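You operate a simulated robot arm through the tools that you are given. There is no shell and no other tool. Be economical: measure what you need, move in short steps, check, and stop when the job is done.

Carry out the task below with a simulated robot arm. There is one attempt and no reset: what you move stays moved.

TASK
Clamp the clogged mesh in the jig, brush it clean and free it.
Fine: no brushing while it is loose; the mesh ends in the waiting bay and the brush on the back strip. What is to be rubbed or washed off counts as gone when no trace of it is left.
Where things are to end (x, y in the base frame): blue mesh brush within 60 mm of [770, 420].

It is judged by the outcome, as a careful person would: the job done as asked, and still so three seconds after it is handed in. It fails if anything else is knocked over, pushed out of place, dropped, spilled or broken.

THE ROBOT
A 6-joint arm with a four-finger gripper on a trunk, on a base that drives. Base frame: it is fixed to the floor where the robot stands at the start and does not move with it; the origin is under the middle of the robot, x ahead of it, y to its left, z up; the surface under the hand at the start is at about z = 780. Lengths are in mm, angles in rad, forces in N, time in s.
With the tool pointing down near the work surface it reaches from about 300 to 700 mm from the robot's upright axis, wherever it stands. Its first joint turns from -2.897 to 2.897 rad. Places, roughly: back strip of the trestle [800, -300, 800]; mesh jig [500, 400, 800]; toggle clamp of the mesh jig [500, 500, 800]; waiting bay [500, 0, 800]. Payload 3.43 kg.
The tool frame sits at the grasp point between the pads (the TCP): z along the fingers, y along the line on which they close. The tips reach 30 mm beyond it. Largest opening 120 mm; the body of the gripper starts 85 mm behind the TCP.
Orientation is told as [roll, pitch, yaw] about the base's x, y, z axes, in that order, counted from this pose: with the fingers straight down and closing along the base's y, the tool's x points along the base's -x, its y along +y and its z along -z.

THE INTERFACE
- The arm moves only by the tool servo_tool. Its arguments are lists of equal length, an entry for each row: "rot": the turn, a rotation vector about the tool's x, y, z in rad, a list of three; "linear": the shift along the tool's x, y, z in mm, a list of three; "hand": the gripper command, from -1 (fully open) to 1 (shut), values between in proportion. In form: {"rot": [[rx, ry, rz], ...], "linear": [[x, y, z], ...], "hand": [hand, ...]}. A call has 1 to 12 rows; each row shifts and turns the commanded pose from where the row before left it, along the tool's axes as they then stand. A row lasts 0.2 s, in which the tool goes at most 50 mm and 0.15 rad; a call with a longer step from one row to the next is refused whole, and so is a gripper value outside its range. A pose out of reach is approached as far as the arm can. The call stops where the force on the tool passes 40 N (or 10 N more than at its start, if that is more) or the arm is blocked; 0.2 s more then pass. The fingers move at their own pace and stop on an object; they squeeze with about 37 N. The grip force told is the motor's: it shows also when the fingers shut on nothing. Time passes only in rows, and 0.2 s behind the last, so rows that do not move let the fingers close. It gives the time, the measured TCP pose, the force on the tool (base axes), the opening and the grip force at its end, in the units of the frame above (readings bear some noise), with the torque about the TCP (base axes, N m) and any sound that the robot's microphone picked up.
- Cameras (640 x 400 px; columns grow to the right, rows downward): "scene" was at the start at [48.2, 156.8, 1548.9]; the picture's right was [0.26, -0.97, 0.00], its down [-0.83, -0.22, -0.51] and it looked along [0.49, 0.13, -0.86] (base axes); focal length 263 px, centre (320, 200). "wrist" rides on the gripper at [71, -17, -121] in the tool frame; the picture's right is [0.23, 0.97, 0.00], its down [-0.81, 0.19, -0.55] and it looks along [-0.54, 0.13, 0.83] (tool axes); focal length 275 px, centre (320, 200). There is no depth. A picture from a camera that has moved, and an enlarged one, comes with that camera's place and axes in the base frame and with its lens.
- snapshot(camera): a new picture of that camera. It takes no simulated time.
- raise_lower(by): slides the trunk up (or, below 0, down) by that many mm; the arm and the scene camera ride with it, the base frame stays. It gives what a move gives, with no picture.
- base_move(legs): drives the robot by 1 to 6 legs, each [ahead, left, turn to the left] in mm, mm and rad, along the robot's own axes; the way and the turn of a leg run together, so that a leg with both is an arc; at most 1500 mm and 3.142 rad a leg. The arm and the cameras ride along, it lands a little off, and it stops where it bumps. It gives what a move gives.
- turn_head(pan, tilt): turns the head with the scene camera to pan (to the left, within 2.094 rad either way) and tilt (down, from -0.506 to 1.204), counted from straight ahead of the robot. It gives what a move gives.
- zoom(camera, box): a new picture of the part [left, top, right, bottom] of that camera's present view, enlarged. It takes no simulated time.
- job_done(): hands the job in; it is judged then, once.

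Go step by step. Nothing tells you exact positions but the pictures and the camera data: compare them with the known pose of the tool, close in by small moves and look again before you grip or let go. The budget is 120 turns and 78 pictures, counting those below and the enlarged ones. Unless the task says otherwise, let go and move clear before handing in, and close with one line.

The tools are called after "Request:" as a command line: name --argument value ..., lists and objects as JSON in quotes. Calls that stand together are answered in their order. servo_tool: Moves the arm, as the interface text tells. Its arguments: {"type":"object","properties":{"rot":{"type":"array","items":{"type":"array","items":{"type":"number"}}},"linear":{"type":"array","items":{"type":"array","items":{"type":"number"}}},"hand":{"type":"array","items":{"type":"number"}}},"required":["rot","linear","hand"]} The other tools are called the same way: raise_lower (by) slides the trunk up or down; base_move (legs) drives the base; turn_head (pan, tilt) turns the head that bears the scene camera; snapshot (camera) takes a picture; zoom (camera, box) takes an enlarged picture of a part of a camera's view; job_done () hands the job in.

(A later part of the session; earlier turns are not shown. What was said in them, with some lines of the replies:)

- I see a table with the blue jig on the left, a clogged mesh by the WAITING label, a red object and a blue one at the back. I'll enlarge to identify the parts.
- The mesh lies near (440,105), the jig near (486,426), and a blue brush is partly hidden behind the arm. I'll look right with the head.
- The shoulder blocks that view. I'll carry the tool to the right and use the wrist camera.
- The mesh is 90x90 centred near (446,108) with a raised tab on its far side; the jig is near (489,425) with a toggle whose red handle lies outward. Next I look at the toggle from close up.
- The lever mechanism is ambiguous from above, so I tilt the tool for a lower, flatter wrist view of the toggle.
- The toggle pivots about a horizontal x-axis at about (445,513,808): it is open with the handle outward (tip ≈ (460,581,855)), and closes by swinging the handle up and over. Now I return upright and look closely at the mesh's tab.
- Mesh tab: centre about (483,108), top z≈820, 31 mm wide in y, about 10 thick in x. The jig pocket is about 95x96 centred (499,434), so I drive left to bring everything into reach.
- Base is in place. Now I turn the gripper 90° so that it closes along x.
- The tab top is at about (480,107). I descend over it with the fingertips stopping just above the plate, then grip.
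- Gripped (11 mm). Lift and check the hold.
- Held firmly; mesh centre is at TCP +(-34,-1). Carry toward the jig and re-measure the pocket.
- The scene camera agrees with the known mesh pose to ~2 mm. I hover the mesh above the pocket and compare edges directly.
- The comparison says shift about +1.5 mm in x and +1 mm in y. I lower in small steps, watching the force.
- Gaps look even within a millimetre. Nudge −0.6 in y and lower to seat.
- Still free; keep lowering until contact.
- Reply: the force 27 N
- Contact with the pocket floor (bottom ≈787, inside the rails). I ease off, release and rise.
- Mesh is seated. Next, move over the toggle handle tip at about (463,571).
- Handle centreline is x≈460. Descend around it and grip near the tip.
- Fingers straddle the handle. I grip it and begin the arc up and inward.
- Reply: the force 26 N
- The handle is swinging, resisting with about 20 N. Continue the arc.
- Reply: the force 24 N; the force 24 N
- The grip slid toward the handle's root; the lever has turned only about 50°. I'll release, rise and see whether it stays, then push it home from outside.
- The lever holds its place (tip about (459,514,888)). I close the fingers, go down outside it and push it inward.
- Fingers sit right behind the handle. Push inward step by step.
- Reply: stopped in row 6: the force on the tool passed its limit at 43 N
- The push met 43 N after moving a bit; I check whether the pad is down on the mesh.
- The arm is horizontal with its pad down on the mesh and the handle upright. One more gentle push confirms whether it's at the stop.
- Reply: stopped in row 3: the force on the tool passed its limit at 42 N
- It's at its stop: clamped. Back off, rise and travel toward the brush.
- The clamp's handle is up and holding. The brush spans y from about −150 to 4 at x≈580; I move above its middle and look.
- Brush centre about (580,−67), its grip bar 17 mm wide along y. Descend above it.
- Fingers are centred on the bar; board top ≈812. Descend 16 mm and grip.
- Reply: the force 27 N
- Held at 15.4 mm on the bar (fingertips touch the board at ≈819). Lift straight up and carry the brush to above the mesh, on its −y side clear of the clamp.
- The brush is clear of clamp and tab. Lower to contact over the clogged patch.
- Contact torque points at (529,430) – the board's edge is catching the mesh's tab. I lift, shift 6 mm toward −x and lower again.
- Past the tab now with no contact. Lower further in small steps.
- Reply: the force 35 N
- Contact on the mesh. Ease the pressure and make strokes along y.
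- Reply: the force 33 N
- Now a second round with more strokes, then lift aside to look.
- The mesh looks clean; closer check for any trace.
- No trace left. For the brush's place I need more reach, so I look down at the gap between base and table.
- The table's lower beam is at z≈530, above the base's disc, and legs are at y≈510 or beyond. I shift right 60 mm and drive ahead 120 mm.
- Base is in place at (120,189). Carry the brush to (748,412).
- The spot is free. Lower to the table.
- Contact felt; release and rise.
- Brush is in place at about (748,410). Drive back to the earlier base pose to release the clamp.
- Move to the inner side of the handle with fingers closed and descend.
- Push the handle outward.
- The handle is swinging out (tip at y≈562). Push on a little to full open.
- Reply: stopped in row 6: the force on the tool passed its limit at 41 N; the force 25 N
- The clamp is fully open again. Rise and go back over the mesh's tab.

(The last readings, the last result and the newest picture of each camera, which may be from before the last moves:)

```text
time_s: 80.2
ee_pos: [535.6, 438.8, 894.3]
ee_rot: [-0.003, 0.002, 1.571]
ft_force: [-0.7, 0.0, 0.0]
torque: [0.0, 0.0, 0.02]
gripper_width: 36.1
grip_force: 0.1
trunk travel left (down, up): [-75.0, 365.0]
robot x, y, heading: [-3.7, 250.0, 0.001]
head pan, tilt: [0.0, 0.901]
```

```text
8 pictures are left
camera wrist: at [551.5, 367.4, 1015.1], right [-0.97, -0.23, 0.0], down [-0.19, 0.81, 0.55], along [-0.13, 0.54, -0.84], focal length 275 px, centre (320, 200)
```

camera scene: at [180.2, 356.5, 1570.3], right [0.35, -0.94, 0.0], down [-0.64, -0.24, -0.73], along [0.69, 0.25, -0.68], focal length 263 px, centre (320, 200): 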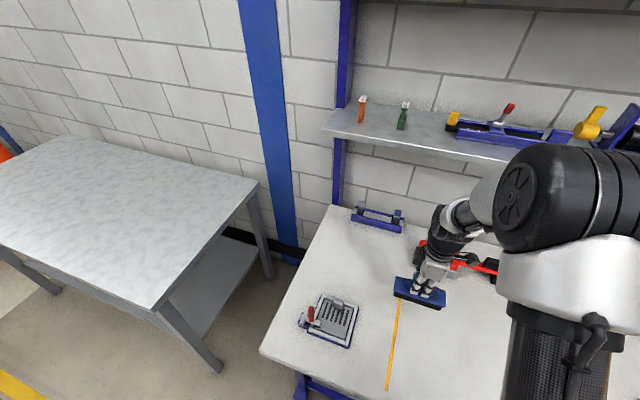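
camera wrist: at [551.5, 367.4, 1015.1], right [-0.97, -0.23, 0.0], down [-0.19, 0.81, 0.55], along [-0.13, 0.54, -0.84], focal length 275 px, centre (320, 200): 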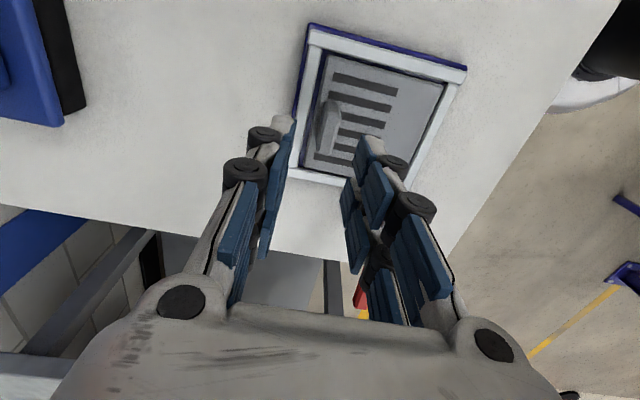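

Tab is at about (532,432). Adjust, descend and grip.

Request:
servo_tool --rot '[[0, 0, 0], [0, 0, 0], [0, 0, 0], [0, 0, 0], [0, 0, 0], [0, 0, 0], [0, 0, 0], [0, 0, 0], [0, 0, 0]]' --linear '[[5, 2.5, 15], [0, 0, 20], [0, 0, 15], [0, 0, 8], [0, 0, 0], [0, 0, 0], [0, 0, 0], [0, 0, 0], [0, 0, 0]]' --hand '[0.4, 0.4, 0.4, 0.4, 0.4, 0.7, 1, 1, 1]'

```text
time_s: 82.2
ee_pos: [531.5, 431.0, 835.7]
ee_rot: [-0.004, 0.005, 1.57]
ft_force: [-0.1, 0.1, 0.4]
torque: [0.0, -0.01, 0.02]
gripper_width: 11.4
grip_force: 36.9
trunk travel left (down, up): [-75.0, 365.0]
robot x, y, heading: [-0.7, 249.5, 0.002]
head pan, tilt: [0.0, 0.901]
```

Gripped at 11.4 mm. Lift straight out and carry back to the waiting bay.

Request:
servo_tool --rot '[[0, 0, 0], [0, 0, 0], [0, 0, 0], [0, 0, 0], [0, 0, 0], [0, 0, 0], [0, 0, 0], [0, 0, 0], [0, 0, 0], [0, 0, 0], [0, 0, 0], [0, 0, 0]]' --linear '[[0, 0, -5], [0, 0, -10], [0, 0, -20], [0, 0, -35], [35, 5, 0], [42, 7, 0], [42, 7, 0], [42, 7, 0], [42, 7, 0], [42, 7, 0], [42, 6, 0], [35, 4, 0]]' --hand '[1, 1, 1, 1, 1, 1, 1, 1, 1, 1, 1, 1]'

Request:
snapshot --camera "wrist"

Request:
snapshot --camera "scene"

```text
time_s: 84.8
ee_pos: [480.9, 106.6, 903.7]
ee_rot: [0.001, 0.003, 1.571]
ft_force: [0.0, -0.6, -0.7]
torque: [0.03, -0.04, -0.02]
gripper_width: 11.2
grip_force: 36.6
trunk travel left (down, up): [-75.0, 365.0]
robot x, y, heading: [-2.1, 249.9, -0.002]
head pan, tilt: [0.0, 0.901]
```

```text
7 pictures are left
camera wrist: at [497.8, 36.9, 1024.7], right [-0.97, -0.23, 0.0], down [-0.19, 0.81, 0.55], along [-0.13, 0.54, -0.83], focal length 275 px, centre (320, 200)
```

wrist: 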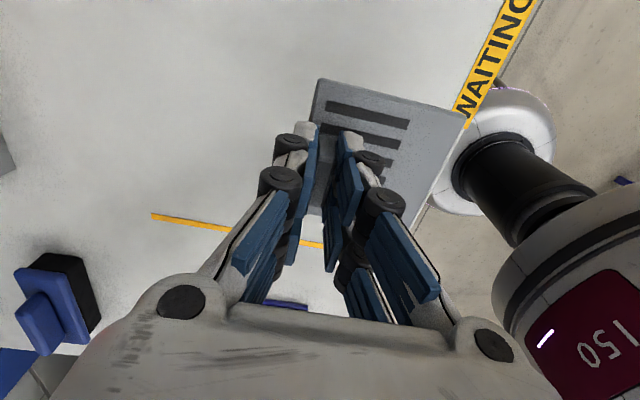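

```text
6 pictures are left
camera scene: at [59.0, 386.4, 1558.5], right [0.0, -1.0, 0.0], down [-0.78, 0.0, -0.62], along [0.62, 0.0, -0.78], focal length 263 px, centre (320, 200)
```

scene: 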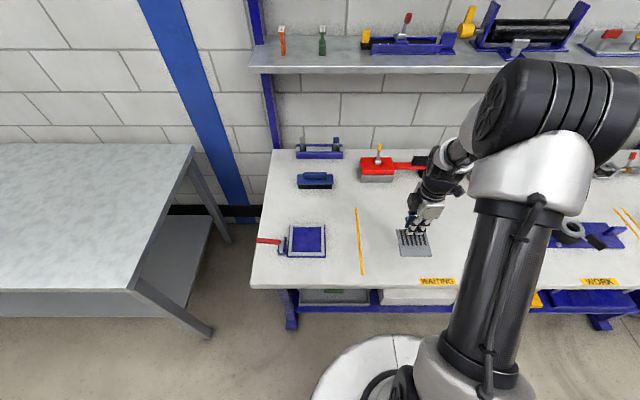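

Place it a bit further into the bay: shift to about (500,45), then lower.

Request:
servo_tool --rot '[[0, 0, 0], [0, 0, 0], [0, 0, 0], [0, 0, 0], [0, 0, 0], [0, 0, 0], [0, 0, 0], [0, 0, 0]]' --linear '[[30, -10, 0], [32, -10, 0], [0, 0, 30], [0, 0, 25], [0, 0, 12], [0, 0, 4], [0, 0, 3], [0, 0, 0]]' --hand '[1, 1, 1, 1, 1, 1, 1, 1]'

```text
time_s: 86.6
ee_pos: [499.4, 45.8, 833.2]
ee_rot: [-0.002, 0.005, 1.571]
ft_force: [0.6, 0.0, -0.8]
torque: [0.0, -0.02, 0.01]
gripper_width: 11.3
grip_force: 37.0
trunk travel left (down, up): [-75.0, 365.0]
robot x, y, heading: [1.0, 245.7, 0.007]
head pan, tilt: [0.0, 0.901]
```

Request:
servo_tool --rot '[[0, 0, 0], [0, 0, 0], [0, 0, 0], [0, 0, 0]]' --linear '[[0, 0, 2], [0, 0, 2], [0, 0, 1.2], [0, 0, 0]]' --hand '[1, 1, 1, 1]'

```text
time_s: 87.6
ee_pos: [501.4, 46.7, 827.8]
ee_rot: [-0.004, 0.005, 1.569]
ft_force: [0.2, -0.6, 1.1]
torque: [0.05, 0.09, -0.03]
gripper_width: 11.2
grip_force: 37.4
trunk travel left (down, up): [-75.0, 365.0]
robot x, y, heading: [-1.6, 247.1, 0.003]
head pan, tilt: [0.0, 0.901]
```

The mesh just touches the table (about 1 N). Release and move clear.

Request:
servo_tool --rot '[[0, 0, 0], [0, 0, 0], [0, 0, 0], [0, 0, 0], [0, 0, 0], [0, 0, 0], [0, 0, 0], [0, 0, 0], [0, 0, 0]]' --linear '[[0, 0, 0.5], [0, 0, 0], [0, 0, 0], [0, 0, 0], [0, 0, -15], [0, 0, -40], [0, 0, -45], [30, 0, -30], [0, 0, 0]]' --hand '[1, 0.7, 0.5, 0.4, 0.4, 0.4, 0.4, 0.4, 0.4]'

Request:
snapshot --camera "scene"

Request:
zoom --camera "wrist" --box '[220, 40, 500, 220]'

```text
time_s: 89.6
ee_pos: [500.1, 14.8, 959.0]
ee_rot: [-0.002, 0.003, 1.571]
ft_force: [1.2, -0.3, 0.9]
torque: [-0.02, -0.03, 0.0]
gripper_width: 35.9
grip_force: 0.1
trunk travel left (down, up): [-75.0, 365.0]
robot x, y, heading: [3.4, 245.5, 0.001]
head pan, tilt: [0.0, 0.901]
```

```text
5 pictures are left
camera scene: at [59.1, 387.1, 1558.4], right [0.0, -1.0, 0.0], down [-0.78, 0.0, -0.62], along [0.62, 0.0, -0.78], focal length 263 px, centre (320, 200)
```

scene: 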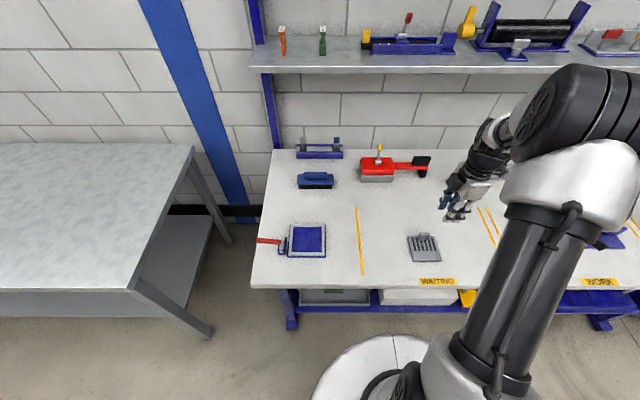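

```text
2.22 times, centred on (360, 130) of wrist
camera zoom: at [517.7, -54.6, 1078.6], right [-0.97, -0.23, 0.0], down [-0.19, 0.81, 0.55], along [-0.13, 0.54, -0.84], focal length 612 px, centre (231, 356)
```

zoom: 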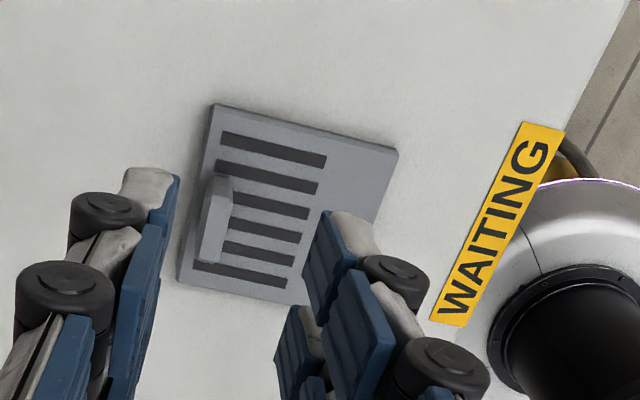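

The mesh lies clean in the waiting bay. The brush stands on the back strip near (747,410), the clamp is open and the gripper is clear, so I hand in.

Request:
job_done

```text
The job is handed in.
```

The job is handed in: I clamped the mesh before brushing it, brushed it until no trace showed, and freed it into the waiting bay. The blue brush is on the back strip at about [747, 410], roughly 25 mm from its target.
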